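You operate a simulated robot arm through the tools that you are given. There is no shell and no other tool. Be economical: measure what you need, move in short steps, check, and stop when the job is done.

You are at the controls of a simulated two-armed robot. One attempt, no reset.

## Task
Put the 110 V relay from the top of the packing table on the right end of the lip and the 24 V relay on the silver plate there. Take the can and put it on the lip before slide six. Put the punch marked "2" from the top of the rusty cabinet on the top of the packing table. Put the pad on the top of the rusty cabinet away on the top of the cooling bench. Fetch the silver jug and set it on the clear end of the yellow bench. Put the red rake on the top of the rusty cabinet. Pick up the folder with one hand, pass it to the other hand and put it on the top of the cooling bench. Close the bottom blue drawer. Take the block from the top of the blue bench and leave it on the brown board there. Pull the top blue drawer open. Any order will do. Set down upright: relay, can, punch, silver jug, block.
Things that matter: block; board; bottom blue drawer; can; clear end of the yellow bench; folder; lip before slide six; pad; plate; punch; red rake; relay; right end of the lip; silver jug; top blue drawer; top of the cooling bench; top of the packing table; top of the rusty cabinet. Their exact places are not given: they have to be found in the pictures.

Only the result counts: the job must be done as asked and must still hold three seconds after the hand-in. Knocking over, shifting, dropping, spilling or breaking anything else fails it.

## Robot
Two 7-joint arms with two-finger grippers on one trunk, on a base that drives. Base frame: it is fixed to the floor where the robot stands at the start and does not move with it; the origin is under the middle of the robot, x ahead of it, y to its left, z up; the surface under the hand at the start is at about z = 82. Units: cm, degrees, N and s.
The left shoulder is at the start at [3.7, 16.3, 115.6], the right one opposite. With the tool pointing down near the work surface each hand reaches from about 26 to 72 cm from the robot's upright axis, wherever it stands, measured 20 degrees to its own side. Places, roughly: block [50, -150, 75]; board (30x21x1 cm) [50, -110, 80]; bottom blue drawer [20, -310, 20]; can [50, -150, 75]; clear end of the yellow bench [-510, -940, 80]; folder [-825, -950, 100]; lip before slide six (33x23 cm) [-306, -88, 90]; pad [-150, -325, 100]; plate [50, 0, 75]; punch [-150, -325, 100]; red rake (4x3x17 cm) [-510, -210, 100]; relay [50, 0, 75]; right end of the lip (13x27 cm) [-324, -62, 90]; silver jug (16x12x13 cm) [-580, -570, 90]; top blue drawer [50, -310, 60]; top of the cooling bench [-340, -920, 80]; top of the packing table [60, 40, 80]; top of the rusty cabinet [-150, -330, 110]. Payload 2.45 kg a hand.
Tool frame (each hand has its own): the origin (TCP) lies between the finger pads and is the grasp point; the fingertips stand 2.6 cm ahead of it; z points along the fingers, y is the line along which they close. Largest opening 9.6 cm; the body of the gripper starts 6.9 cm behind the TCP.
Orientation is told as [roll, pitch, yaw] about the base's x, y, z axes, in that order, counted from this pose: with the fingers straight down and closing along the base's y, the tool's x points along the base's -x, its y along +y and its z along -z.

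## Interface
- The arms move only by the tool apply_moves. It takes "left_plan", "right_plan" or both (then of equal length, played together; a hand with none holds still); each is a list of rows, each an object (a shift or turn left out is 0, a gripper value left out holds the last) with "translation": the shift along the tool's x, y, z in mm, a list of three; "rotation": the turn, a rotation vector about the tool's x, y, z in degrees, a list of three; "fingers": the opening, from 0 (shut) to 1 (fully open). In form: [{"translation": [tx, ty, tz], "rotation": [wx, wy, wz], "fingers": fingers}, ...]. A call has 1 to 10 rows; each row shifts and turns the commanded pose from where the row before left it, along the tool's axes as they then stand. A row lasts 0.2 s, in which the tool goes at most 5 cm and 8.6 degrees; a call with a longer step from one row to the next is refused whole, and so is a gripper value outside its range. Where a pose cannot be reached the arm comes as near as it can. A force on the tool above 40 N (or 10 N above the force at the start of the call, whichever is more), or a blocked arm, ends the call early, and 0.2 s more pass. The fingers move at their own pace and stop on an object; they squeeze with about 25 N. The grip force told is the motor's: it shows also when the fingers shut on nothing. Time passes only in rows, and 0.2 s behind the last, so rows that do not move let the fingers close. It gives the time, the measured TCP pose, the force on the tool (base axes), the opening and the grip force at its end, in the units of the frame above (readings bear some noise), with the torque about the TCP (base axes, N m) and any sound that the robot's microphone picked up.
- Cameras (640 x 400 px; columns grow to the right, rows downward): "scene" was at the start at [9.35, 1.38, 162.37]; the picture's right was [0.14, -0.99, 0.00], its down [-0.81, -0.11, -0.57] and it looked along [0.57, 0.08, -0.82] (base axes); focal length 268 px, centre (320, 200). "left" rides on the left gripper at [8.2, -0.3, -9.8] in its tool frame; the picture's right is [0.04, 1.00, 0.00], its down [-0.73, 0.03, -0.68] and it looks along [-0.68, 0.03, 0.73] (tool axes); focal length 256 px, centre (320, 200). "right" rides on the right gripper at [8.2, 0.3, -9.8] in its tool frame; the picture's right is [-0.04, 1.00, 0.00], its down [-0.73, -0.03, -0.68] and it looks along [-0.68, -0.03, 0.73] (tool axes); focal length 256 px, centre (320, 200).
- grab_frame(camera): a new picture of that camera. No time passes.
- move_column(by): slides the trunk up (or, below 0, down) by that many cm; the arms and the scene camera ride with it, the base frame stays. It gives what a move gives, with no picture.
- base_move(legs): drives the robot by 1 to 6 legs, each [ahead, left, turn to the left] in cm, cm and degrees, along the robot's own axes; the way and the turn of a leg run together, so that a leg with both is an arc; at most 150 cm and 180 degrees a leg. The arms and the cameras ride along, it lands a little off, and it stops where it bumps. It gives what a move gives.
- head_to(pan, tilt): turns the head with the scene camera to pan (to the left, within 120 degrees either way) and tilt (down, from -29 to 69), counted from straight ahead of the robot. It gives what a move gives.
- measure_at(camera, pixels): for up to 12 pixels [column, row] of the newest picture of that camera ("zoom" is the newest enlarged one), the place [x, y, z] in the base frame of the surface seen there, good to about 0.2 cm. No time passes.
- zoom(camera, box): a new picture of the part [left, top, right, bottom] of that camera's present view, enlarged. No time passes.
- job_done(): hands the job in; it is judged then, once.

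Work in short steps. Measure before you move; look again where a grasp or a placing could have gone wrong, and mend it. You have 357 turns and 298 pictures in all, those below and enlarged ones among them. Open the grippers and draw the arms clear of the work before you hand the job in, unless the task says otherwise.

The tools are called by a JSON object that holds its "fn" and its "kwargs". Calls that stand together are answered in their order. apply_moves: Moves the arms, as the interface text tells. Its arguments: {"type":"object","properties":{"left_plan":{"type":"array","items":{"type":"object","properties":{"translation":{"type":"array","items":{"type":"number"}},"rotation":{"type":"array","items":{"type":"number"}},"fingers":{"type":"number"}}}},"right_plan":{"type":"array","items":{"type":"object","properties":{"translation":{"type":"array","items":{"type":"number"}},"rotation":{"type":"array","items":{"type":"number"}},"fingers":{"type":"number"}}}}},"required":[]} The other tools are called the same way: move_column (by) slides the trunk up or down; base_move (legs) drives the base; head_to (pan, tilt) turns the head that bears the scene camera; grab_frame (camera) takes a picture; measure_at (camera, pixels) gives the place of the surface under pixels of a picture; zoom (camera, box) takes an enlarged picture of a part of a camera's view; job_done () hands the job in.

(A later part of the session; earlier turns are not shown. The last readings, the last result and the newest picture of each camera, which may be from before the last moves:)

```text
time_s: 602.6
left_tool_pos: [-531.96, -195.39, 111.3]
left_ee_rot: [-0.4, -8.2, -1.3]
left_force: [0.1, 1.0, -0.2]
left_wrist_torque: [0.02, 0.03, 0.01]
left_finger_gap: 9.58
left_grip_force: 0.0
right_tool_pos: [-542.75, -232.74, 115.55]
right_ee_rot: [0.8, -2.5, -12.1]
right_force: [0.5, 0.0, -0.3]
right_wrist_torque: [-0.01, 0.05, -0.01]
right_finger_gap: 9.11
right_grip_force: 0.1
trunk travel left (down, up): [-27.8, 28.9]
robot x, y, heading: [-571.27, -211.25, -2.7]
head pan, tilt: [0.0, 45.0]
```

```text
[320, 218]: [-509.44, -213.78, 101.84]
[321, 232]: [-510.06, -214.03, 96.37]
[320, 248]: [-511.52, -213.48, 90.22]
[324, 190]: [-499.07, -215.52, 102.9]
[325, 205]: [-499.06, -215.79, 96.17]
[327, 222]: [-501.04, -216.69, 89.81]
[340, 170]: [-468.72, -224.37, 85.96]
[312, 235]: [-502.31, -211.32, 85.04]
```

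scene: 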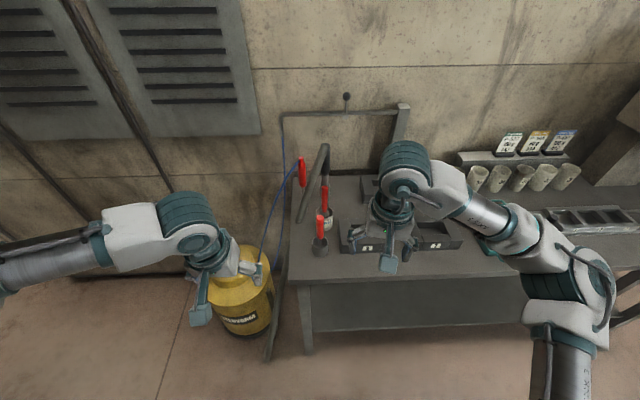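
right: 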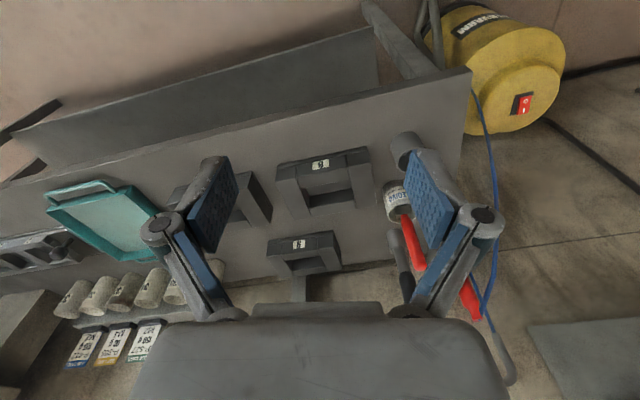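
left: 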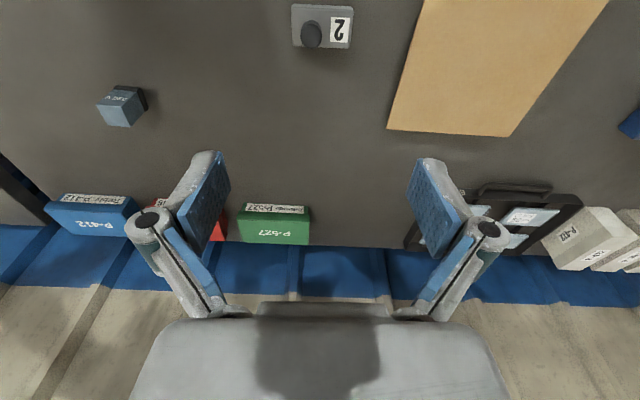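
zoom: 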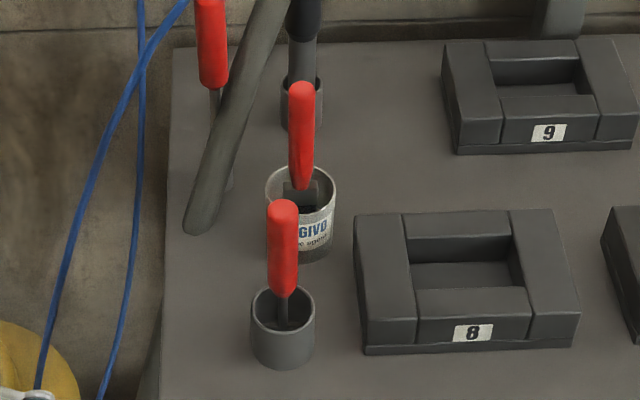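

{"fn": "grab_frame", "kwargs": {"camera": "left"}}

{"fn": "zoom", "kwargs": {"camera": "scene", "box": [308, 185, 340, 255]}}

```text
174 pictures are left
```

left: 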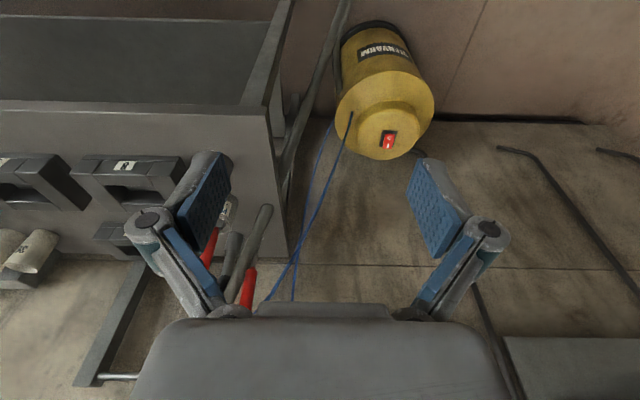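

```text
5.71 times, centred on (324, 220) of scene
```

zoom: 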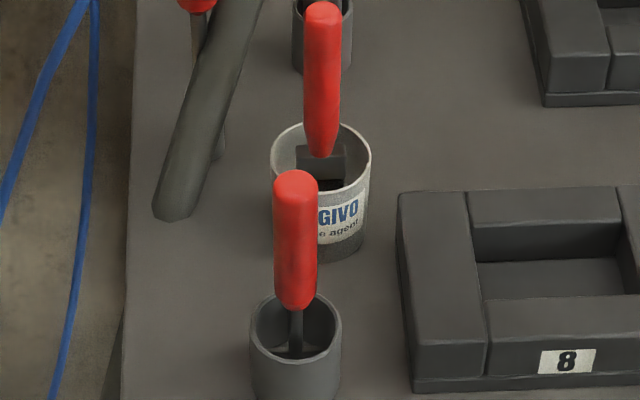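

The front one (thin shaft, in the plain cup) is the rake; the other is the brush in the agent pot. Measure nearby obstacles.

{"fn": "measure_at", "kwargs": {"camera": "scene", "pixels": [[322, 150], [315, 180], [303, 205], [302, 170], [318, 212], [323, 212], [318, 238], [313, 243], [328, 243], [324, 180]]}}

```text
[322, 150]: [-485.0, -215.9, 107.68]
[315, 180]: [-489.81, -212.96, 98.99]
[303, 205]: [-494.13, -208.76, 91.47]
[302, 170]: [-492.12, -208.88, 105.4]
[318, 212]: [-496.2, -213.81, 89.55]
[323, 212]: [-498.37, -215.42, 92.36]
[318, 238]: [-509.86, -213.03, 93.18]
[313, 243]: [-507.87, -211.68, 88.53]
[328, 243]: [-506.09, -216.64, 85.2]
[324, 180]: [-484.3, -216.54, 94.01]
```

Clear. Straighten the right hand and move over the rake handle (−509.6,−213.8).

{"fn": "apply_moves", "kwargs": {"right_plan": [{"rotation": [0.4, 1.3, -6]}, {"rotation": [0.4, 1.3, -6]}, {"translation": [-20, 10, 0]}, {"translation": [-38, 22, 0]}, {"translation": [-42, 24, 0]}, {"translation": [-42, 24, 0]}, {"translation": [-42, 24, 0]}, {"translation": [-42, 24, 0]}, {"translation": [-42, 24, 0]}, {"translation": [-30, 17, 0]}]}}

{"fn": "apply_moves", "kwargs": {"right_plan": [{"translation": [-20, 12, 0]}, {"translation": [-10, 6, 0]}, {}, {}, {}]}}

{"fn": "grab_frame", "kwargs": {"camera": "right"}}

```text
time_s: 604.8
left_tool_pos: [-531.93, -195.09, 111.16]
left_ee_rot: [-0.7, -8.3, -1.3]
left_force: [1.2, 0.7, 0.0]
left_wrist_torque: [0.0, 0.02, -0.02]
left_finger_gap: 9.61
left_grip_force: 0.1
right_tool_pos: [-512.83, -215.91, 115.56]
right_ee_rot: [-0.7, 0.0, -0.1]
right_force: [0.6, 0.5, 0.2]
right_wrist_torque: [-0.01, -0.01, -0.01]
right_finger_gap: 9.13
right_grip_force: 0.1
trunk travel left (down, up): [-27.8, 28.9]
robot x, y, heading: [-571.39, -211.18, -2.7]
head pan, tilt: [0.0, 45.0]
```

```text
time_s: 606.0
left_tool_pos: [-532.03, -195.54, 111.24]
left_ee_rot: [-0.4, -8.3, -1.3]
left_force: [0.2, -0.5, -0.7]
left_wrist_torque: [0.02, 0.01, -0.01]
left_finger_gap: 9.63
left_grip_force: 0.2
right_tool_pos: [-510.31, -214.37, 115.6]
right_ee_rot: [-0.3, -0.1, -0.1]
right_force: [0.6, -0.1, -0.5]
right_wrist_torque: [0.03, 0.01, 0.03]
right_finger_gap: 9.13
right_grip_force: 0.0
right hand out of reach, approached as far as the arm can: row 2
trunk travel left (down, up): [-27.8, 28.9]
robot x, y, heading: [-571.26, -210.7, -2.8]
head pan, tilt: [0.0, 45.0]
```

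```text
172 pictures are left
```

right: 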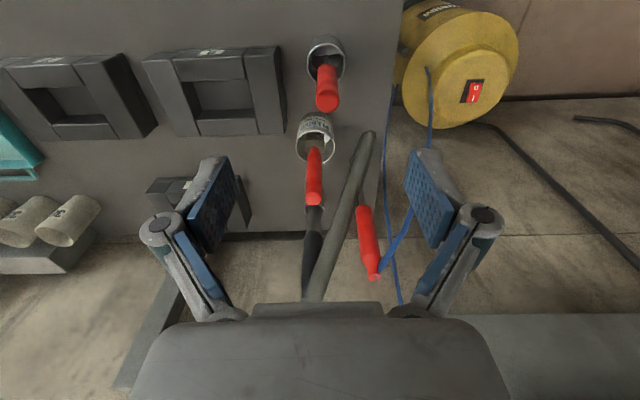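

Measure the rake handle in this view.

{"fn": "measure_at", "kwargs": {"camera": "right", "pixels": [[327, 102], [318, 85], [337, 85], [327, 72], [345, 60], [308, 60], [314, 195], [327, 60]]}}

```text
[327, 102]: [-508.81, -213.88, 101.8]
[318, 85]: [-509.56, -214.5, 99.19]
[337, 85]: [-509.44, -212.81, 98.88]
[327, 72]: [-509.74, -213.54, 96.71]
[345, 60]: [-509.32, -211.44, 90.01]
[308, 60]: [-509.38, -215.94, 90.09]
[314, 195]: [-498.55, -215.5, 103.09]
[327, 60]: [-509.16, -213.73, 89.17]
```

{"fn": "apply_moves", "kwargs": {"right_plan": [{"translation": [-5, 3, 15]}, {"translation": [-7, 3, 30]}, {"translation": [0, 0, 40]}, {"translation": [0, 0, 40]}, {"translation": [0, 0, 30]}, {"translation": [0, 0, 12]}, {}, {}]}}

{"fn": "grab_frame", "kwargs": {"camera": "right"}}

```text
time_s: 607.8
left_tool_pos: [-531.97, -195.38, 111.1]
left_ee_rot: [-0.6, -8.2, -1.2]
left_force: [-0.5, -0.2, 0.3]
left_wrist_torque: [-0.03, 0.01, -0.04]
left_finger_gap: 9.61
left_grip_force: 0.0
right_tool_pos: [-509.32, -213.75, 98.57]
right_ee_rot: [-0.4, 0.0, -0.1]
right_force: [0.2, -0.3, 0.1]
right_wrist_torque: [-0.02, -0.02, 0.0]
right_finger_gap: 9.14
right_grip_force: 0.1
trunk travel left (down, up): [-27.8, 28.9]
robot x, y, heading: [-570.98, -211.14, -2.7]
head pan, tilt: [0.0, 45.0]
```

```text
171 pictures are left
```

right: 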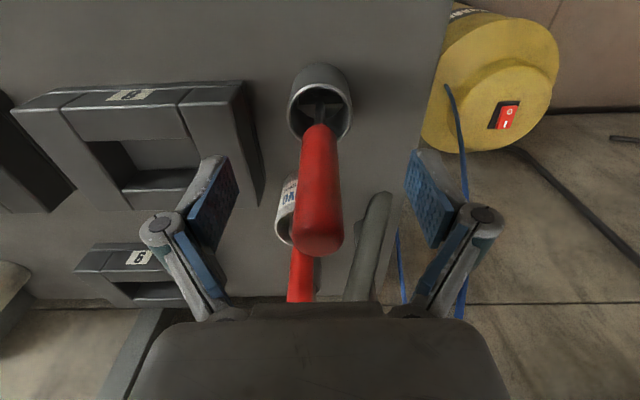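

Handle is centred between the fingers. Close and lift straight up.

{"fn": "apply_moves", "kwargs": {"right_plan": [{"fingers": 0}, {}, {}, {}]}}

{"fn": "apply_moves", "kwargs": {"right_plan": [{"translation": [0, 0, -10]}, {"translation": [0, 0, -25]}, {"translation": [0, 0, -35]}, {"translation": [0, 0, -40]}, {"translation": [0, 0, -40]}, {"translation": [0, 0, -30]}, {}]}}

{"fn": "grab_frame", "kwargs": {"camera": "right"}}

{"fn": "grab_frame", "kwargs": {"camera": "scene"}}

```text
time_s: 608.8
left_tool_pos: [-531.92, -195.18, 111.16]
left_ee_rot: [-0.4, -8.3, -1.3]
left_force: [0.6, 0.5, -0.2]
left_wrist_torque: [0.03, -0.01, -0.02]
left_finger_gap: 9.61
left_grip_force: 0.0
right_tool_pos: [-509.38, -213.62, 98.6]
right_ee_rot: [-0.5, 0.1, -0.2]
right_force: [0.0, -0.3, 2.1]
right_wrist_torque: [0.02, -0.1, 0.02]
right_finger_gap: 2.18
right_grip_force: 25.0
trunk travel left (down, up): [-27.8, 28.9]
robot x, y, heading: [-571.44, -211.01, -2.8]
head pan, tilt: [0.0, 45.0]
```

```text
time_s: 610.4
left_tool_pos: [-531.95, -195.44, 111.1]
left_ee_rot: [-0.5, -8.1, -1.3]
left_force: [-0.3, 0.2, -0.2]
left_wrist_torque: [0.01, 0.02, 0.03]
left_finger_gap: 9.62
left_grip_force: 0.0
right_tool_pos: [-510.51, -214.26, 116.44]
right_ee_rot: [-0.3, 0.1, -0.1]
right_force: [0.2, -0.6, 0.0]
right_wrist_torque: [0.01, 0.05, -0.04]
right_finger_gap: 2.2
right_grip_force: 25.7
right hand out of reach, approached as far as the arm can: row 5, 6
trunk travel left (down, up): [-27.8, 28.9]
robot x, y, heading: [-571.43, -211.13, -2.8]
head pan, tilt: [0.0, 45.0]
```

```text
170 pictures are left
```

right: 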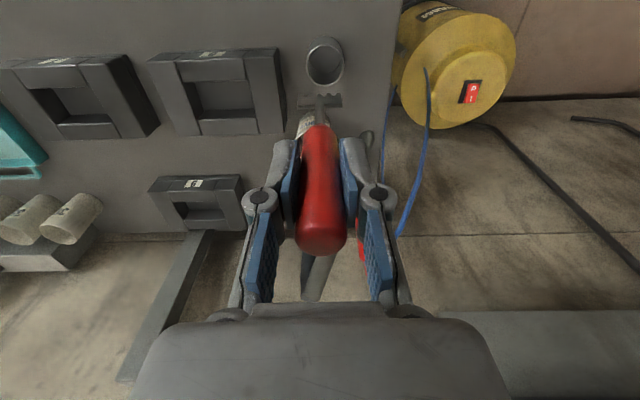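

```text
169 pictures are left
```

scene: 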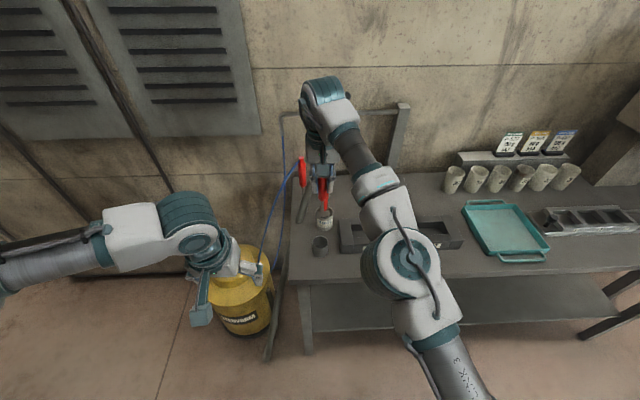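

Rake is out (toothed head visible). Back away, turn to −y and look for the way round the machine's far end.

{"fn": "base_move", "kwargs": {"legs": [[-35, 0, 0], [0, 0, -88]]}}

{"fn": "head_to", "kwargs": {"pan": 35, "tilt": 12}}

{"fn": "grab_frame", "kwargs": {"camera": "scene"}}

{"fn": "measure_at", "kwargs": {"camera": "scene", "pixels": [[100, 250], [150, 200], [200, 220], [250, 200], [300, 200], [350, 200], [400, 200], [300, 170], [500, 200], [220, 180], [450, 170], [350, 250]]}}

```text
time_s: 616.4
left_tool_pos: [-589.03, -248.01, 111.23]
left_ee_rot: [-0.6, -8.3, -88.4]
left_force: [0.1, -0.3, 0.3]
left_wrist_torque: [-0.02, -0.02, 0.01]
left_finger_gap: 9.61
left_grip_force: 0.1
right_tool_pos: [-606.87, -270.24, 116.42]
right_ee_rot: [-0.6, 0.0, -87.3]
right_force: [-0.3, -0.1, -1.0]
right_wrist_torque: [0.06, 0.01, 0.02]
right_finger_gap: 2.22
right_grip_force: 24.8
trunk travel left (down, up): [-27.8, 28.9]
robot x, y, heading: [-606.85, -209.49, -89.9]
head pan, tilt: [0.0, 45.0]
```

```text
time_s: 617.5
left_tool_pos: [-589.26, -247.63, 111.26]
left_ee_rot: [-0.4, -8.5, -88.4]
left_force: [-0.3, 0.5, -0.1]
left_wrist_torque: [-0.01, 0.01, 0.0]
left_finger_gap: 9.62
left_grip_force: 0.1
right_tool_pos: [-606.94, -270.12, 116.73]
right_ee_rot: [-0.4, -0.1, -87.1]
right_force: [-0.6, 0.5, -1.1]
right_wrist_torque: [0.01, 0.0, 0.0]
right_finger_gap: 2.2
right_grip_force: 24.8
trunk travel left (down, up): [-27.8, 28.9]
robot x, y, heading: [-606.97, -209.43, -89.6]
head pan, tilt: [35.0, 12.0]
```

```text
168 pictures are left
```

scene: 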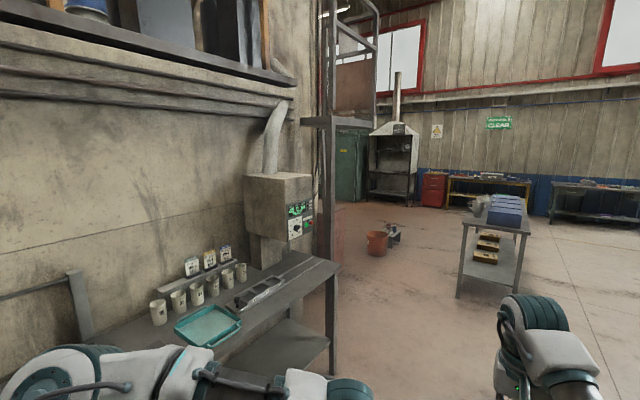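

```text
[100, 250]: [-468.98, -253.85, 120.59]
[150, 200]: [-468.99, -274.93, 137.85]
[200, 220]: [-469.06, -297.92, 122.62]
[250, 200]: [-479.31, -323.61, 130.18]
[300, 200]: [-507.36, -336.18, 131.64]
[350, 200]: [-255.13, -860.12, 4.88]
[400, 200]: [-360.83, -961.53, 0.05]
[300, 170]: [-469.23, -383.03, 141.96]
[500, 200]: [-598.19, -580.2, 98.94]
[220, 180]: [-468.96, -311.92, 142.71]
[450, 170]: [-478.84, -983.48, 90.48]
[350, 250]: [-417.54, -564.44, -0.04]
```

The floor beyond the machine's end is open. Check bucket and post positions for the route.

{"fn": "measure_at", "kwargs": {"camera": "scene", "pixels": [[375, 250], [393, 235], [332, 330], [333, 200], [345, 215], [465, 290], [530, 230], [330, 372], [420, 175]]}}

```text
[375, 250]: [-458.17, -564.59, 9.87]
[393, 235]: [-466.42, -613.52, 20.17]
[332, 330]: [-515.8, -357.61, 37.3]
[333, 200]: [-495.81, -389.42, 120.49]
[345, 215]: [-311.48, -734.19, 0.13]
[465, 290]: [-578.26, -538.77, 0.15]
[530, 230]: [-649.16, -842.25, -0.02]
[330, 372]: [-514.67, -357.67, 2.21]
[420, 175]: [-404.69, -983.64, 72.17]
```

Route: down to y≈−465, then +x.

{"fn": "base_move", "kwargs": {"legs": [[128, 0, 0], [127, 0, 0], [0, 0, 89], [125, 0, 0]]}}

{"fn": "head_to", "kwargs": {"pan": 15, "tilt": 18}}

{"fn": "grab_frame", "kwargs": {"camera": "scene"}}

{"fn": "measure_at", "kwargs": {"camera": "scene", "pixels": [[150, 250], [200, 250], [250, 250], [300, 220], [350, 220], [400, 220], [450, 230], [500, 250], [320, 180], [280, 160], [550, 250]]}}

```text
time_s: 639.8
left_tool_pos: [-440.1, -451.96, 111.34]
left_ee_rot: [-0.4, -8.5, 1.4]
left_force: [0.7, 0.3, 0.6]
left_wrist_torque: [-0.03, -0.04, 0.03]
left_finger_gap: 9.6
left_grip_force: 0.1
right_tool_pos: [-417.65, -469.93, 116.78]
right_ee_rot: [-0.4, -0.1, 2.5]
right_force: [0.0, 0.5, -0.8]
right_wrist_torque: [0.0, 0.03, -0.02]
right_finger_gap: 2.19
right_grip_force: 25.1
trunk travel left (down, up): [-27.8, 28.9]
robot x, y, heading: [-478.3, -469.1, 0.1]
head pan, tilt: [35.0, 12.0]
```

```text
time_s: 640.6
left_tool_pos: [-440.6, -452.1, 111.48]
left_ee_rot: [-0.4, -8.7, 1.4]
left_force: [-1.0, -0.2, 1.0]
left_wrist_torque: [0.01, 0.01, 0.02]
left_finger_gap: 9.61
left_grip_force: 0.0
right_tool_pos: [-417.73, -469.74, 117.09]
right_ee_rot: [-0.4, -0.3, 2.6]
right_force: [-0.6, -0.5, -0.3]
right_wrist_torque: [0.04, 0.02, 0.04]
right_finger_gap: 2.19
right_grip_force: 25.1
trunk travel left (down, up): [-27.8, 28.9]
robot x, y, heading: [-478.42, -469.34, 0.1]
head pan, tilt: [15.0, 18.0]
```

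```text
167 pictures are left
```

scene: 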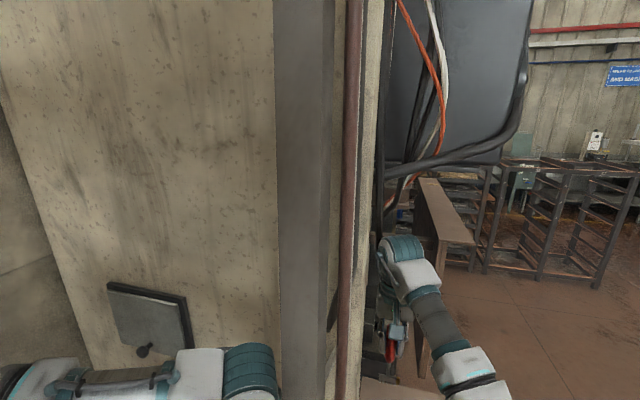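

```text
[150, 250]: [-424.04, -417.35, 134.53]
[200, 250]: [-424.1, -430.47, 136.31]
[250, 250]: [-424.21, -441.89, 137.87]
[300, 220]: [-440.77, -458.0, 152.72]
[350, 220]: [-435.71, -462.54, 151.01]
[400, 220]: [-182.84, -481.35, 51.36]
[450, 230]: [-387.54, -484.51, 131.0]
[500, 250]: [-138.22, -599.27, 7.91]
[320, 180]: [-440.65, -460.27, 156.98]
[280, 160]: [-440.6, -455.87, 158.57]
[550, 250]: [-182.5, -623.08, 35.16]
```

The machine's end reaches y≈−462; I'm too close. Back off, shift to y≈−520 by turn-drive-turn, then continue +x.

{"fn": "base_move", "kwargs": {"legs": [[-68, 0, 0], [0, 0, -90], [52, 0, 0], [0, 0, 90]]}}

{"fn": "head_to", "kwargs": {"pan": 0, "tilt": 25}}

{"fn": "grab_frame", "kwargs": {"camera": "scene"}}

```text
time_s: 652.0
left_tool_pos: [-523.32, -554.05, 111.98]
left_ee_rot: [0.6, -9.1, -75.6]
left_force: [-0.3, -0.3, -0.4]
left_wrist_torque: [0.01, -0.08, 0.01]
left_finger_gap: 9.6
left_grip_force: 0.0
right_tool_pos: [-534.97, -581.54, 118.2]
right_ee_rot: [0.4, -0.5, -74.3]
right_force: [-0.6, 0.5, -0.5]
right_wrist_torque: [0.04, -0.05, -0.01]
right_finger_gap: 2.2
right_grip_force: 24.6
trunk travel left (down, up): [-27.8, 28.9]
robot x, y, heading: [-547.43, -521.99, -76.5]
head pan, tilt: [15.0, 18.0]
stopped in leg 4: the robot was blocked; the commanded pose is now the measured one
```

```text
time_s: 652.8
left_tool_pos: [-521.7, -553.66, 111.75]
left_ee_rot: [-0.1, -9.1, -75.3]
left_force: [0.3, 0.0, 0.1]
left_wrist_torque: [0.02, 0.0, 0.0]
left_finger_gap: 9.59
left_grip_force: 0.0
right_tool_pos: [-533.44, -580.98, 118.07]
right_ee_rot: [-0.1, -0.5, -74.2]
right_force: [0.7, 0.0, -0.8]
right_wrist_torque: [0.02, 0.04, 0.02]
right_finger_gap: 2.21
right_grip_force: 24.9
trunk travel left (down, up): [-27.8, 28.9]
robot x, y, heading: [-546.73, -521.71, -76.7]
head pan, tilt: [0.0, 25.0]
```

```text
166 pictures are left
```

scene: 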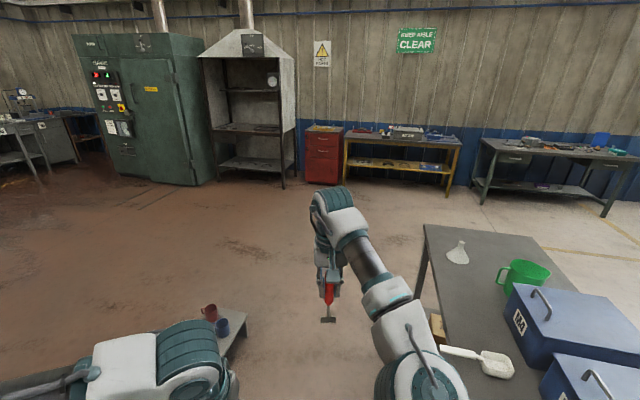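

Blocked while turning — check the table on my right.

{"fn": "head_to", "kwargs": {"pan": -60, "tilt": 45}}

{"fn": "grab_frame", "kwargs": {"camera": "scene"}}

```text
time_s: 654.1
left_tool_pos: [-523.48, -554.11, 112.06]
left_ee_rot: [0.6, -9.1, -75.7]
left_force: [-0.1, 0.7, 0.1]
left_wrist_torque: [0.01, -0.01, 0.01]
left_finger_gap: 9.62
left_grip_force: 0.1
right_tool_pos: [-535.45, -581.07, 117.93]
right_ee_rot: [0.5, -0.6, -74.3]
right_force: [-0.2, 0.1, -0.9]
right_wrist_torque: [0.0, -0.08, 0.02]
right_finger_gap: 2.18
right_grip_force: 25.3
trunk travel left (down, up): [-27.8, 28.9]
robot x, y, heading: [-547.34, -521.59, -76.7]
head pan, tilt: [-60.0, 45.0]
```

```text
165 pictures are left
```

scene: 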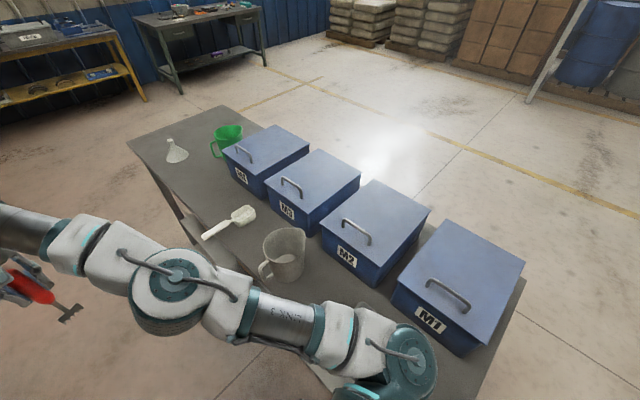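

The silver jug is on this table at (283,255). Measure the table edge, jug and arm clearance.

{"fn": "measure_at", "kwargs": {"camera": "scene", "pixels": [[285, 240], [270, 270], [300, 270], [262, 270], [135, 145], [190, 220], [320, 375], [430, 320], [450, 260], [240, 218], [280, 310], [380, 330]]}}

```text
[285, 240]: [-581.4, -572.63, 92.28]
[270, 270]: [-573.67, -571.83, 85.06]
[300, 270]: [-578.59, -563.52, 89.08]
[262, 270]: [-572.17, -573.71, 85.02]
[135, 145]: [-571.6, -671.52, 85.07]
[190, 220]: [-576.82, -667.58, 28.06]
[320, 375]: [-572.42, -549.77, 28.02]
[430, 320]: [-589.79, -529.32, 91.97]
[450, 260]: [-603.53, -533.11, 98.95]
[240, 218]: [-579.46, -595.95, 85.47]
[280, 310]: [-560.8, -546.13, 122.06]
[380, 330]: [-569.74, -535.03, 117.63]
```

The base touched the table edge (x≈−571). Sidestep left 26 cm, then turn to +x.

{"fn": "base_move", "kwargs": {"legs": [[0, 26, 0], [0, 0, 76]]}}

{"fn": "head_to", "kwargs": {"pan": 10, "tilt": 30}}

{"fn": "grab_frame", "kwargs": {"camera": "scene"}}

```text
time_s: 659.3
left_tool_pos: [-485.0, -498.91, 111.98]
left_ee_rot: [0.4, -9.0, 2.5]
left_force: [0.6, 0.5, -0.1]
left_wrist_torque: [0.01, 0.01, -0.03]
left_finger_gap: 9.61
left_grip_force: 0.1
right_tool_pos: [-460.87, -516.02, 118.03]
right_ee_rot: [0.4, -0.6, 3.8]
right_force: [0.1, -0.3, -1.0]
right_wrist_torque: [0.05, 0.0, 0.0]
right_finger_gap: 2.18
right_grip_force: 25.3
trunk travel left (down, up): [-27.8, 28.9]
robot x, y, heading: [-521.84, -515.49, 1.3]
head pan, tilt: [-60.0, 45.0]
```

```text
time_s: 660.7
left_tool_pos: [-485.5, -498.26, 112.0]
left_ee_rot: [0.3, -9.3, 2.6]
left_force: [0.3, 0.9, 0.4]
left_wrist_torque: [-0.01, 0.02, 0.01]
left_finger_gap: 9.62
left_grip_force: 0.1
right_tool_pos: [-461.15, -515.3, 118.47]
right_ee_rot: [0.2, -0.8, 3.7]
right_force: [0.0, -0.6, -1.2]
right_wrist_torque: [-0.05, 0.0, -0.02]
right_finger_gap: 2.18
right_grip_force: 24.7
trunk travel left (down, up): [-27.8, 28.9]
robot x, y, heading: [-521.98, -515.48, 1.4]
head pan, tilt: [10.0, 30.0]
```

```text
164 pictures are left
```

scene: 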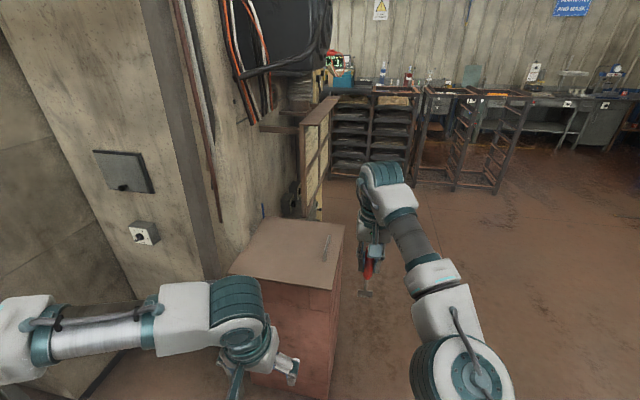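

There's a reddish box at the machine's end. Measure extents.

{"fn": "measure_at", "kwargs": {"camera": "scene", "pixels": [[330, 285], [340, 230], [240, 270], [325, 390], [322, 215], [310, 120], [338, 100], [450, 190], [500, 190], [380, 170], [420, 330], [550, 350]]}}

{"fn": "head_to", "kwargs": {"pan": -25, "tilt": 50}}

{"fn": "grab_frame", "kwargs": {"camera": "scene"}}

```text
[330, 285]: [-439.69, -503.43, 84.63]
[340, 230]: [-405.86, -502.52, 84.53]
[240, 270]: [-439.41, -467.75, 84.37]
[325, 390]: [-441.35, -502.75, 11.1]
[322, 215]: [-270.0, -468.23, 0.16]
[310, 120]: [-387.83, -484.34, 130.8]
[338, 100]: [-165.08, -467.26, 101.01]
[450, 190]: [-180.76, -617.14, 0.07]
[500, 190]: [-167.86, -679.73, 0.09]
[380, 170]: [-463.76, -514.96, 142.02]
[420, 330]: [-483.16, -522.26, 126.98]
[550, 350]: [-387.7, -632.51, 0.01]
```

```text
time_s: 661.7
left_tool_pos: [-485.53, -498.52, 112.01]
left_ee_rot: [0.2, -9.3, 2.6]
left_force: [-0.7, 0.3, 0.4]
left_wrist_torque: [-0.02, -0.04, 0.0]
left_finger_gap: 9.57
left_grip_force: 0.1
right_tool_pos: [-461.09, -515.46, 118.36]
right_ee_rot: [0.3, -0.7, 3.8]
right_force: [0.0, 0.0, -1.4]
right_wrist_torque: [0.0, 0.01, 0.01]
right_finger_gap: 2.21
right_grip_force: 25.3
trunk travel left (down, up): [-27.8, 28.9]
robot x, y, heading: [-521.89, -515.78, 1.6]
head pan, tilt: [-25.0, 50.0]
```

```text
163 pictures are left
```

scene: 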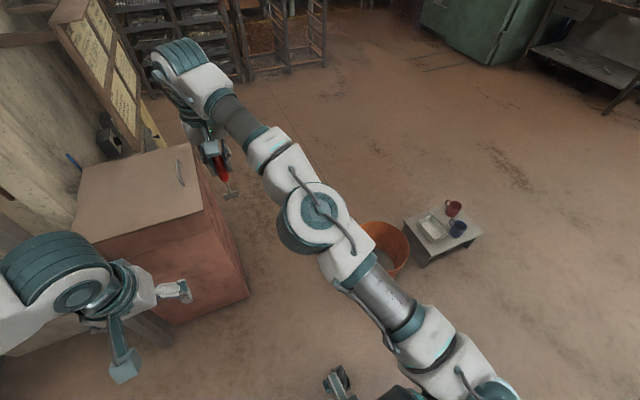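

Passage north of the bucket is too narrow; I'll go south around it. First, have a closer look at the jug while here.

{"fn": "head_to", "kwargs": {"pan": -115, "tilt": 45}}

{"fn": "zoom", "kwargs": {"camera": "scene", "box": [160, 100, 480, 300]}}

```text
time_s: 663.4
left_tool_pos: [-485.42, -498.65, 112.02]
left_ee_rot: [0.3, -9.3, 2.6]
left_force: [0.0, 0.3, -0.1]
left_wrist_torque: [-0.03, -0.02, -0.01]
left_finger_gap: 9.59
left_grip_force: 0.0
right_tool_pos: [-461.12, -515.77, 118.31]
right_ee_rot: [0.3, -0.7, 3.7]
right_force: [0.0, -0.2, -1.0]
right_wrist_torque: [-0.02, 0.01, -0.02]
right_finger_gap: 2.17
right_grip_force: 25.2
trunk travel left (down, up): [-27.8, 28.9]
robot x, y, heading: [-522.03, -515.43, 1.6]
head pan, tilt: [-115.0, 45.0]
```

```text
2.00 times, centred on (320, 200) of scene
```

zoom: 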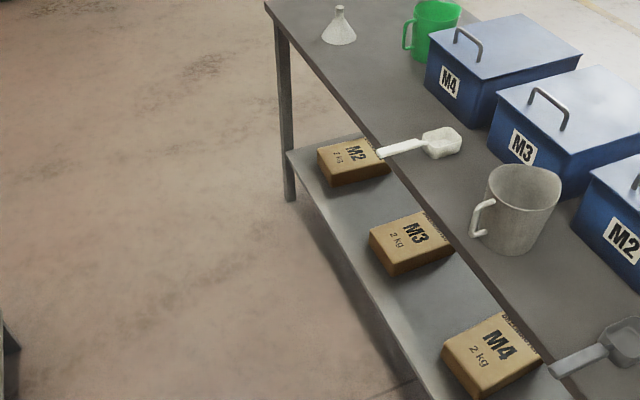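

Jug: open top with a D-handle. Now go: turn to −y, drive to y≈−690, turn to +x and on to x≈−240.

{"fn": "base_move", "kwargs": {"legs": [[4, 0, -91], [88, 0, 0], [87, 0, 0], [0, 0, 90]]}}

{"fn": "head_to", "kwargs": {"pan": 5, "tilt": 25}}

{"fn": "grab_frame", "kwargs": {"camera": "scene"}}

```text
time_s: 680.0
left_tool_pos: [-485.14, -678.71, 112.11]
left_ee_rot: [0.4, -9.2, 0.0]
left_force: [0.0, -0.8, 0.1]
left_wrist_torque: [0.0, -0.01, -0.02]
left_finger_gap: 9.62
left_grip_force: 0.1
right_tool_pos: [-461.58, -696.84, 118.44]
right_ee_rot: [0.3, -0.6, 1.2]
right_force: [-0.1, 0.5, -2.1]
right_wrist_torque: [-0.04, -0.03, 0.0]
right_finger_gap: 2.21
right_grip_force: 25.1
trunk travel left (down, up): [-27.8, 28.9]
robot x, y, heading: [-522.17, -694.4, -1.1]
head pan, tilt: [-115.0, 45.0]
```

```text
time_s: 682.0
left_tool_pos: [-485.48, -678.82, 112.17]
left_ee_rot: [0.4, -9.5, 0.2]
left_force: [0.0, 0.5, -0.3]
left_wrist_torque: [0.02, 0.0, -0.02]
left_finger_gap: 9.6
left_grip_force: 0.0
right_tool_pos: [-461.77, -696.75, 118.68]
right_ee_rot: [0.3, -0.9, 1.2]
right_force: [0.4, -0.2, -0.4]
right_wrist_torque: [0.01, 0.03, 0.01]
right_finger_gap: 2.18
right_grip_force: 25.0
trunk travel left (down, up): [-27.8, 28.9]
robot x, y, heading: [-522.05, -694.07, -1.1]
head pan, tilt: [5.0, 25.0]
```

```text
161 pictures are left
```

scene: 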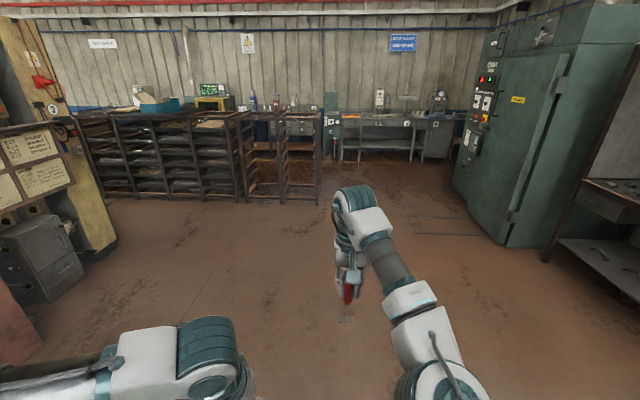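

Open floor. Drive east along y≈−697 to x≈−62, then north to y≈−345 and face the cabinet.

{"fn": "base_move", "kwargs": {"legs": [[150, 0, 0.8], [150, 0, 0], [150, 0, 0]]}}

{"fn": "head_to", "kwargs": {"pan": 60, "tilt": 25}}

{"fn": "grab_frame", "kwargs": {"camera": "scene"}}

```text
time_s: 698.7
left_tool_pos: [-158.51, -672.57, 112.55]
left_ee_rot: [-2.3, -10.8, 3.1]
left_force: [-38.7, -68.3, 36.7]
left_wrist_torque: [4.48, -0.77, 3.11]
left_finger_gap: 8.81
left_grip_force: 0.1
right_tool_pos: [-135.88, -689.21, 118.32]
right_ee_rot: [-1.2, -1.9, 4.5]
right_force: [0.6, -0.6, -0.9]
right_wrist_torque: [-0.01, 0.02, 0.01]
right_finger_gap: 2.19
right_grip_force: 24.9
trunk travel left (down, up): [-27.8, 28.9]
robot x, y, heading: [-193.14, -691.86, 2.2]
head pan, tilt: [5.0, 25.0]
stopped in leg 3: the force on the tool passed its limit at 55 N (the readings are from after the stop); the commanded pose is now the measured one
```

```text
time_s: 699.9
left_tool_pos: [-158.36, -672.61, 112.61]
left_ee_rot: [-2.3, -10.5, 2.9]
left_force: [-33.8, -74.7, 30.7]
left_wrist_torque: [4.17, -0.64, 2.86]
left_finger_gap: 8.76
left_grip_force: 0.0
right_tool_pos: [-136.01, -689.17, 118.41]
right_ee_rot: [-1.2, -1.9, 4.5]
right_force: [-0.6, 0.0, -0.7]
right_wrist_torque: [-0.05, 0.01, -0.02]
right_finger_gap: 2.2
right_grip_force: 25.1
trunk travel left (down, up): [-27.8, 28.9]
robot x, y, heading: [-193.19, -691.88, 1.9]
head pan, tilt: [60.0, 25.0]
```

```text
160 pictures are left
```

scene: 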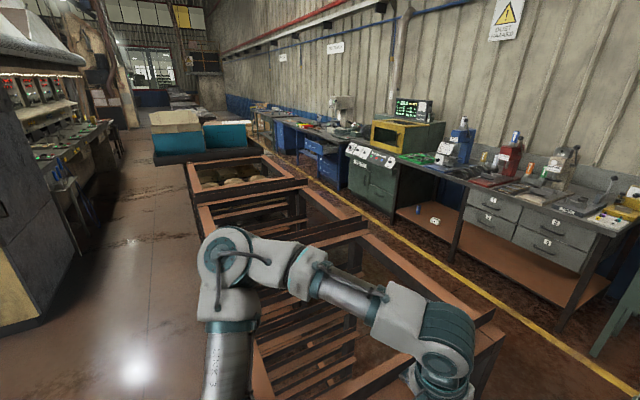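

The left hand touched the empty rack's end (y≈−675). Back off and pass further south (y≈−745).

{"fn": "base_move", "kwargs": {"legs": [[-40, 0, 0]]}}

{"fn": "base_move", "kwargs": {"legs": [[0, 0, -90], [52, 0, 0], [0, 0, 88], [120, 0, 0], [50, 0, 0]]}}

{"fn": "grab_frame", "kwargs": {"camera": "scene"}}

```text
time_s: 701.0
left_tool_pos: [-160.29, -672.36, 112.76]
left_ee_rot: [-3.5, -12.5, 2.2]
left_force: [28.0, -54.3, 21.1]
left_wrist_torque: [2.29, 1.08, -1.2]
left_finger_gap: 8.11
left_grip_force: 0.1
right_tool_pos: [-138.89, -688.75, 117.75]
right_ee_rot: [-1.7, -1.2, 4.2]
right_force: [-0.2, 0.5, -1.0]
right_wrist_torque: [0.01, -0.01, -0.01]
right_finger_gap: 2.2
right_grip_force: 25.1
trunk travel left (down, up): [-27.8, 28.9]
robot x, y, heading: [-196.9, -692.64, 1.5]
head pan, tilt: [60.0, 25.0]
stopped in leg 1: the force on the tool passed its limit at 103 N (the readings are from after the stop); the commanded pose is now the measured one
```

```text
time_s: 702.4
left_tool_pos: [-159.58, -676.7, 112.89]
left_ee_rot: [-3.1, -12.3, -6.3]
left_force: [-0.5, -0.5, -0.1]
left_wrist_torque: [0.01, -0.01, 0.0]
left_finger_gap: 9.63
left_grip_force: 0.1
right_tool_pos: [-140.63, -696.6, 118.42]
right_ee_rot: [-2.0, -1.7, -4.8]
right_force: [-0.6, 0.1, 0.1]
right_wrist_torque: [-0.03, 0.01, 0.0]
right_finger_gap: 2.21
right_grip_force: 24.8
trunk travel left (down, up): [-27.8, 28.9]
robot x, y, heading: [-197.46, -692.02, -7.3]
head pan, tilt: [60.0, 25.0]
stopped in leg 1: the robot was blocked; the commanded pose is now the measured one
```

```text
159 pictures are left
```

scene: 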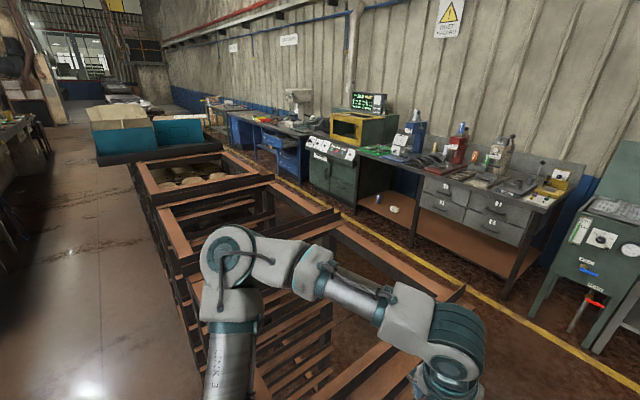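

Left hand is now free of force. Look where it is.

{"fn": "grab_frame", "kwargs": {"camera": "left"}}

{"fn": "head_to", "kwargs": {"pan": 25, "tilt": 50}}

{"fn": "grab_frame", "kwargs": {"camera": "scene"}}

```text
158 pictures are left
```

left: 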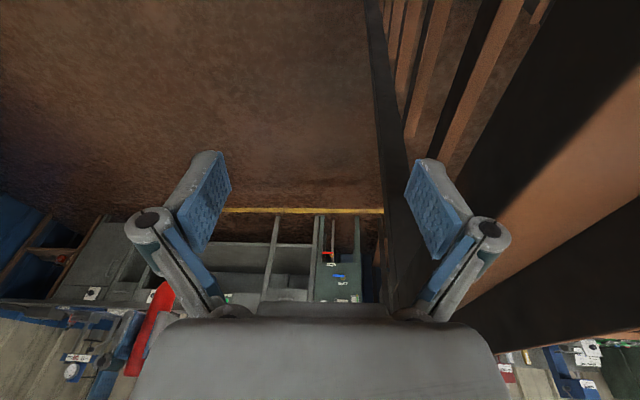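

```text
time_s: 703.4
left_tool_pos: [-159.57, -676.76, 112.89]
left_ee_rot: [-3.0, -12.5, -6.3]
left_force: [-0.4, -0.1, 0.4]
left_wrist_torque: [0.02, 0.01, 0.0]
left_finger_gap: 9.61
left_grip_force: 0.1
right_tool_pos: [-140.76, -696.83, 118.66]
right_ee_rot: [-2.0, -1.7, -4.8]
right_force: [0.4, -0.4, -0.6]
right_wrist_torque: [0.02, 0.02, 0.01]
right_finger_gap: 2.17
right_grip_force: 24.1
trunk travel left (down, up): [-27.8, 28.9]
robot x, y, heading: [-197.72, -692.6, -7.5]
head pan, tilt: [25.0, 50.0]
```

```text
157 pictures are left
```

scene: 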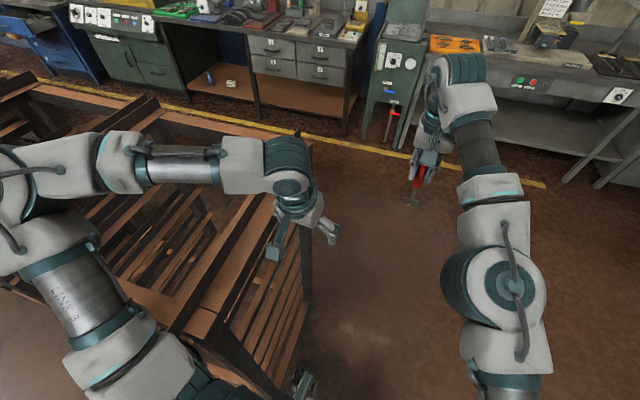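

Raise the trunk to clear the rack, then back away diagonally.

{"fn": "move_column", "kwargs": {"by": 14}}

{"fn": "base_move", "kwargs": {"legs": [[-25, -12, 0]]}}

```text
time_s: 705.0
left_tool_pos: [-157.69, -677.69, 126.32]
left_ee_rot: [-2.7, -11.2, -6.4]
left_force: [0.2, -0.2, -0.1]
left_wrist_torque: [0.03, 0.03, -0.02]
left_finger_gap: 9.61
left_grip_force: 0.1
right_tool_pos: [-140.74, -697.28, 136.32]
right_ee_rot: [-2.1, -5.2, -4.8]
right_force: [-0.2, -0.4, -0.3]
right_wrist_torque: [0.02, 0.02, -0.01]
right_finger_gap: 2.2
right_grip_force: 25.4
trunk travel left (down, up): [-41.8, 14.9]
robot x, y, heading: [-197.64, -692.0, -7.8]
head pan, tilt: [25.0, 50.0]
```

```text
time_s: 707.0
left_tool_pos: [-183.66, -686.31, 126.36]
left_ee_rot: [-2.8, -11.3, -6.9]
left_force: [-0.6, -0.5, -0.6]
left_wrist_torque: [0.02, -0.01, 0.01]
left_finger_gap: 9.61
left_grip_force: 0.1
right_tool_pos: [-166.72, -706.05, 136.1]
right_ee_rot: [-1.9, -5.2, -5.2]
right_force: [0.4, 0.3, -0.1]
right_wrist_torque: [-0.01, 0.0, 0.04]
right_finger_gap: 2.19
right_grip_force: 25.3
trunk travel left (down, up): [-41.8, 14.9]
robot x, y, heading: [-223.39, -700.83, -8.1]
head pan, tilt: [25.0, 50.0]
```

{"fn": "move_column", "kwargs": {"by": -14}}

{"fn": "base_move", "kwargs": {"legs": [[0, 0, -82], [45, 0, 0], [0, 0, 90], [80, 0, 0], [80, 0, 0]]}}

```text
time_s: 708.6
left_tool_pos: [-184.09, -686.32, 112.53]
left_ee_rot: [-2.8, -11.7, -6.7]
left_force: [0.1, -0.3, 0.0]
left_wrist_torque: [-0.04, -0.03, 0.03]
left_finger_gap: 9.62
left_grip_force: 0.1
right_tool_pos: [-167.22, -706.0, 122.55]
right_ee_rot: [-1.8, -5.4, -5.3]
right_force: [-0.7, -0.4, -0.9]
right_wrist_torque: [-0.01, 0.01, 0.02]
right_finger_gap: 2.19
right_grip_force: 25.1
trunk travel left (down, up): [-27.8, 28.9]
robot x, y, heading: [-223.65, -700.22, -7.7]
head pan, tilt: [25.0, 50.0]
```

```text
time_s: 726.4
left_tool_pos: [-25.78, -736.63, 112.53]
left_ee_rot: [-2.5, -11.4, -2.3]
left_force: [-0.2, -0.4, 0.2]
left_wrist_torque: [-0.02, -0.01, -0.02]
left_finger_gap: 9.61
left_grip_force: 0.0
right_tool_pos: [-7.49, -755.13, 122.53]
right_ee_rot: [-1.7, -5.6, -0.5]
right_force: [0.3, -1.3, -0.5]
right_wrist_torque: [0.02, 0.05, -0.01]
right_finger_gap: 2.2
right_grip_force: 23.9
trunk travel left (down, up): [-27.8, 28.9]
robot x, y, heading: [-63.68, -753.53, -3.1]
head pan, tilt: [25.0, 50.0]
```

Turn north and look along the main aisle.

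{"fn": "base_move", "kwargs": {"legs": [[0, 0, 92.5]]}}

{"fn": "head_to", "kwargs": {"pan": 0, "tilt": 25}}

{"fn": "grab_frame", "kwargs": {"camera": "scene"}}

{"fn": "measure_at", "kwargs": {"camera": "scene", "pixels": [[400, 200], [430, 250], [470, 300], [380, 150], [250, 250], [200, 250], [270, 200], [390, 230]]}}

```text
time_s: 730.6
left_tool_pos: [-81.69, -716.16, 112.62]
left_ee_rot: [-2.6, -11.7, 89.2]
left_force: [0.9, 1.1, -0.4]
left_wrist_torque: [0.02, 0.03, 0.01]
left_finger_gap: 9.58
left_grip_force: 0.0
right_tool_pos: [-63.79, -697.17, 122.66]
right_ee_rot: [-1.8, -5.6, 90.6]
right_force: [0.5, -0.6, -0.9]
right_wrist_torque: [-0.02, -0.01, 0.01]
right_finger_gap: 2.2
right_grip_force: 24.8
trunk travel left (down, up): [-27.8, 28.9]
robot x, y, heading: [-63.81, -753.12, 88.4]
head pan, tilt: [25.0, 50.0]
```

```text
time_s: 731.5
left_tool_pos: [-81.65, -716.54, 112.88]
left_ee_rot: [-2.5, -12.0, 89.2]
left_force: [-0.3, 0.1, 0.0]
left_wrist_torque: [0.02, 0.01, 0.04]
left_finger_gap: 9.6
left_grip_force: 0.1
right_tool_pos: [-63.73, -697.55, 123.01]
right_ee_rot: [-1.7, -5.8, 90.7]
right_force: [-0.2, 0.1, -0.9]
right_wrist_torque: [0.0, -0.02, -0.01]
right_finger_gap: 2.18
right_grip_force: 24.7
trunk travel left (down, up): [-27.8, 28.9]
robot x, y, heading: [-64.05, -753.43, 88.3]
head pan, tilt: [0.0, 25.0]
```

```text
156 pictures are left
```

scene: 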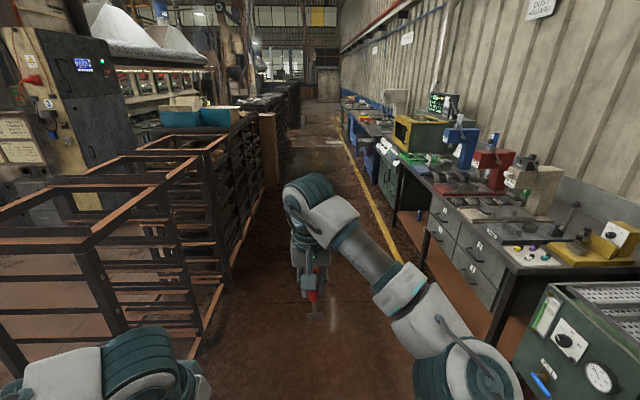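

```text
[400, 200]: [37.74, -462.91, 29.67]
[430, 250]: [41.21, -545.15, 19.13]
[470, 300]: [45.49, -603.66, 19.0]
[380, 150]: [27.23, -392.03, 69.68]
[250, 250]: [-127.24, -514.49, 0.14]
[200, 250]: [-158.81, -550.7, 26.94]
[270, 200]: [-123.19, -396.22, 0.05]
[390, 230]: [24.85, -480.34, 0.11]
```

Clear corridor (x −123…+20). Drive north to y≈−345 and turn left to face the cabinet.

{"fn": "base_move", "kwargs": {"legs": [[136, -6, 1.5], [136, 0, 0], [134, 0, 0], [0, 0, 90]]}}

{"fn": "head_to", "kwargs": {"pan": 0, "tilt": 45}}

{"fn": "grab_frame", "kwargs": {"camera": "scene"}}

```text
time_s: 754.9
left_tool_pos: [-91.69, -362.97, 112.89]
left_ee_rot: [-2.2, -11.8, 179.2]
left_force: [-0.3, -0.6, 0.4]
left_wrist_torque: [-0.01, 0.01, 0.0]
left_finger_gap: 9.57
left_grip_force: 0.1
right_tool_pos: [-110.93, -344.92, 122.99]
right_ee_rot: [-1.4, -5.8, -179.3]
right_force: [0.4, -0.9, -0.8]
right_wrist_torque: [-0.05, -0.03, 0.04]
right_finger_gap: 2.18
right_grip_force: 24.6
trunk travel left (down, up): [-27.8, 28.9]
robot x, y, heading: [-54.9, -345.66, 178.1]
head pan, tilt: [0.0, 25.0]
```

```text
time_s: 755.7
left_tool_pos: [-91.33, -363.01, 113.05]
left_ee_rot: [-2.3, -12.0, 179.3]
left_force: [-0.3, -0.5, -0.1]
left_wrist_torque: [0.0, 0.0, -0.01]
left_finger_gap: 9.62
left_grip_force: 0.0
right_tool_pos: [-110.44, -345.03, 123.2]
right_ee_rot: [-1.5, -5.9, -179.3]
right_force: [-0.7, -0.4, -1.0]
right_wrist_torque: [-0.02, 0.01, -0.02]
right_finger_gap: 2.19
right_grip_force: 24.7
trunk travel left (down, up): [-27.8, 28.9]
robot x, y, heading: [-54.93, -345.48, 178.2]
head pan, tilt: [0.0, 45.0]
```

```text
155 pictures are left
```

scene: 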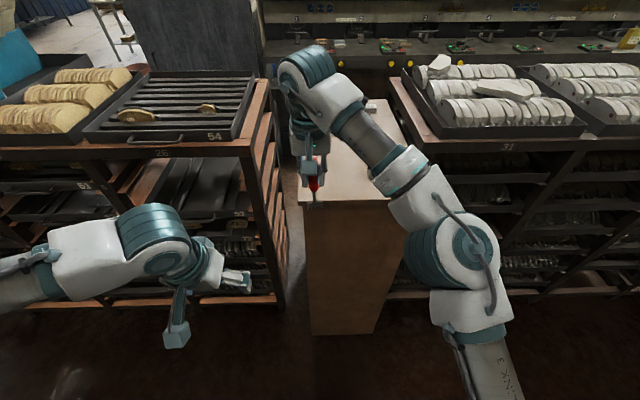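

Pitch the hand forward ~68° here (before the cabinet) so the rake points over the top.

{"fn": "apply_moves", "kwargs": {"right_plan": [{"rotation": [0, -8.4, 0]}, {"rotation": [0, -8.4, 0]}, {"rotation": [0, -8.4, 0]}, {"rotation": [0, -8.4, 0]}, {"rotation": [0, -8.4, 0]}, {"rotation": [0, -8.4, 0]}, {"rotation": [0, -8.4, 0]}, {"rotation": [0, -8.2, 0]}, {}, {}]}}

{"fn": "grab_frame", "kwargs": {"camera": "scene"}}

```text
time_s: 757.9
left_tool_pos: [-91.49, -363.52, 112.92]
left_ee_rot: [-2.5, -12.0, 179.2]
left_force: [-0.9, 0.3, 0.2]
left_wrist_torque: [-0.03, 0.0, 0.02]
left_finger_gap: 9.61
left_grip_force: 0.0
right_tool_pos: [-110.48, -345.58, 123.19]
right_ee_rot: [-5.8, -72.9, -174.0]
right_force: [-0.4, 0.6, -0.3]
right_wrist_torque: [0.01, -0.05, 0.01]
right_finger_gap: 2.22
right_grip_force: 25.0
trunk travel left (down, up): [-27.8, 28.9]
robot x, y, heading: [-54.8, -345.81, 178.5]
head pan, tilt: [0.0, 45.0]
```

```text
154 pictures are left
```

scene: 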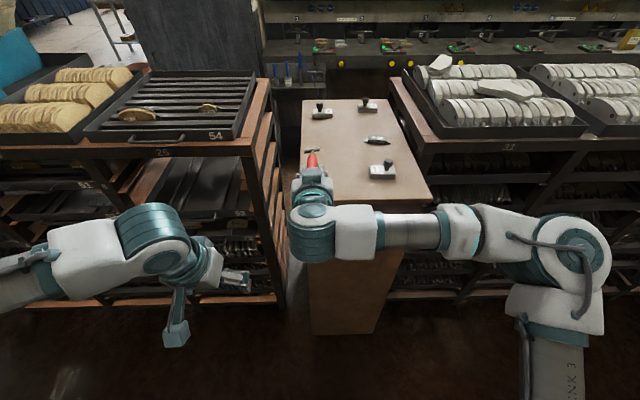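

Measure the cabinet's left/front edges and the rake.

{"fn": "measure_at", "kwargs": {"camera": "scene", "pixels": [[306, 108], [345, 190], [425, 195], [330, 160], [312, 160], [310, 150], [384, 170], [376, 140], [350, 150], [318, 110], [367, 105]]}}

```text
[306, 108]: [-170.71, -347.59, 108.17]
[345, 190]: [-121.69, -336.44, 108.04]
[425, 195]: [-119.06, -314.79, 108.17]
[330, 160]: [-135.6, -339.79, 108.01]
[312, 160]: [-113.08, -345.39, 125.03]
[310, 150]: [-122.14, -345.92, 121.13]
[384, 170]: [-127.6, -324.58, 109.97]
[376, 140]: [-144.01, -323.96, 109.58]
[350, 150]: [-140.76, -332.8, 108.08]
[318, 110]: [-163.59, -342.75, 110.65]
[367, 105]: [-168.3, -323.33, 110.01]
```

Move over the target line (y≈−338), then lower.

{"fn": "apply_moves", "kwargs": {"right_plan": [{"translation": [-5, -8, 17]}, {"translation": [-10, -15, 33]}, {"translation": [-12, -17, 38]}, {"translation": [-12, -17, 38]}, {"translation": [-9, -12, 30]}, {"translation": [-5, -7, 16]}, {}, {"translation": [25, 0, 8]}, {"translation": [25, 0, 8]}, {}]}}

{"fn": "grab_frame", "kwargs": {"camera": "scene"}}

{"fn": "grab_frame", "kwargs": {"camera": "right"}}

```text
time_s: 760.1
left_tool_pos: [-91.4, -363.44, 113.04]
left_ee_rot: [-2.6, -12.2, 179.3]
left_force: [-0.7, 0.3, 0.3]
left_wrist_torque: [-0.01, 0.02, 0.03]
left_finger_gap: 9.59
left_grip_force: 0.1
right_tool_pos: [-128.44, -338.1, 117.99]
right_ee_rot: [-5.7, -72.9, -173.9]
right_force: [0.3, 0.0, 0.0]
right_wrist_torque: [-0.03, -0.03, -0.02]
right_finger_gap: 2.19
right_grip_force: 24.7
trunk travel left (down, up): [-27.8, 28.9]
robot x, y, heading: [-54.84, -345.41, 178.2]
head pan, tilt: [0.0, 45.0]
```

```text
153 pictures are left
```

scene: 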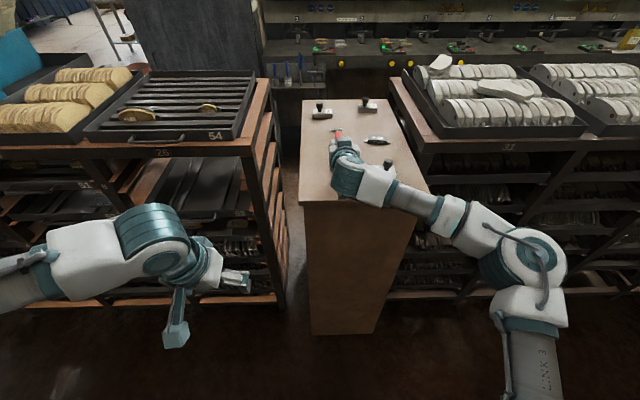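

```text
152 pictures are left
```

right: 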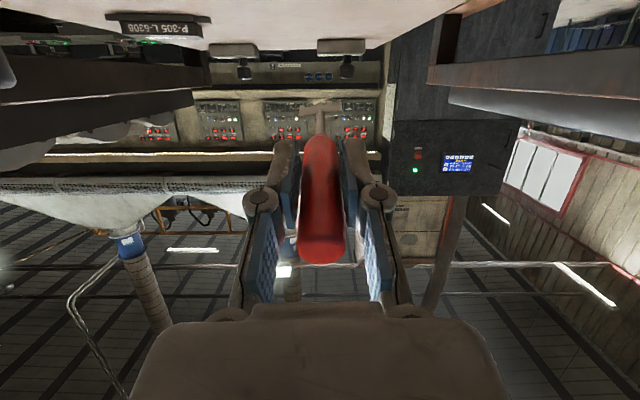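

Lower slowly until the rake's head touches.

{"fn": "apply_moves", "kwargs": {"right_plan": [{"translation": [9.6, 0, 2.9]}, {"translation": [9.6, 0, 2.9]}, {"translation": [5, 0, 1.5]}, {"translation": [5, 0, 1.5]}, {"translation": [5, 0, 1.5]}, {}]}}

```text
time_s: 761.5
left_tool_pos: [-91.45, -363.36, 112.88]
left_ee_rot: [-2.5, -12.0, 179.2]
left_force: [0.2, 0.6, -0.2]
left_wrist_torque: [0.0, -0.01, 0.03]
left_finger_gap: 9.58
left_grip_force: 0.2
right_tool_pos: [-128.63, -337.85, 114.53]
right_ee_rot: [-5.6, -72.9, -173.9]
right_force: [0.2, -0.2, -0.9]
right_wrist_torque: [0.01, 0.02, 0.0]
right_finger_gap: 2.21
right_grip_force: 24.9
trunk travel left (down, up): [-27.8, 28.9]
robot x, y, heading: [-54.96, -345.78, 178.4]
head pan, tilt: [0.0, 45.0]
```

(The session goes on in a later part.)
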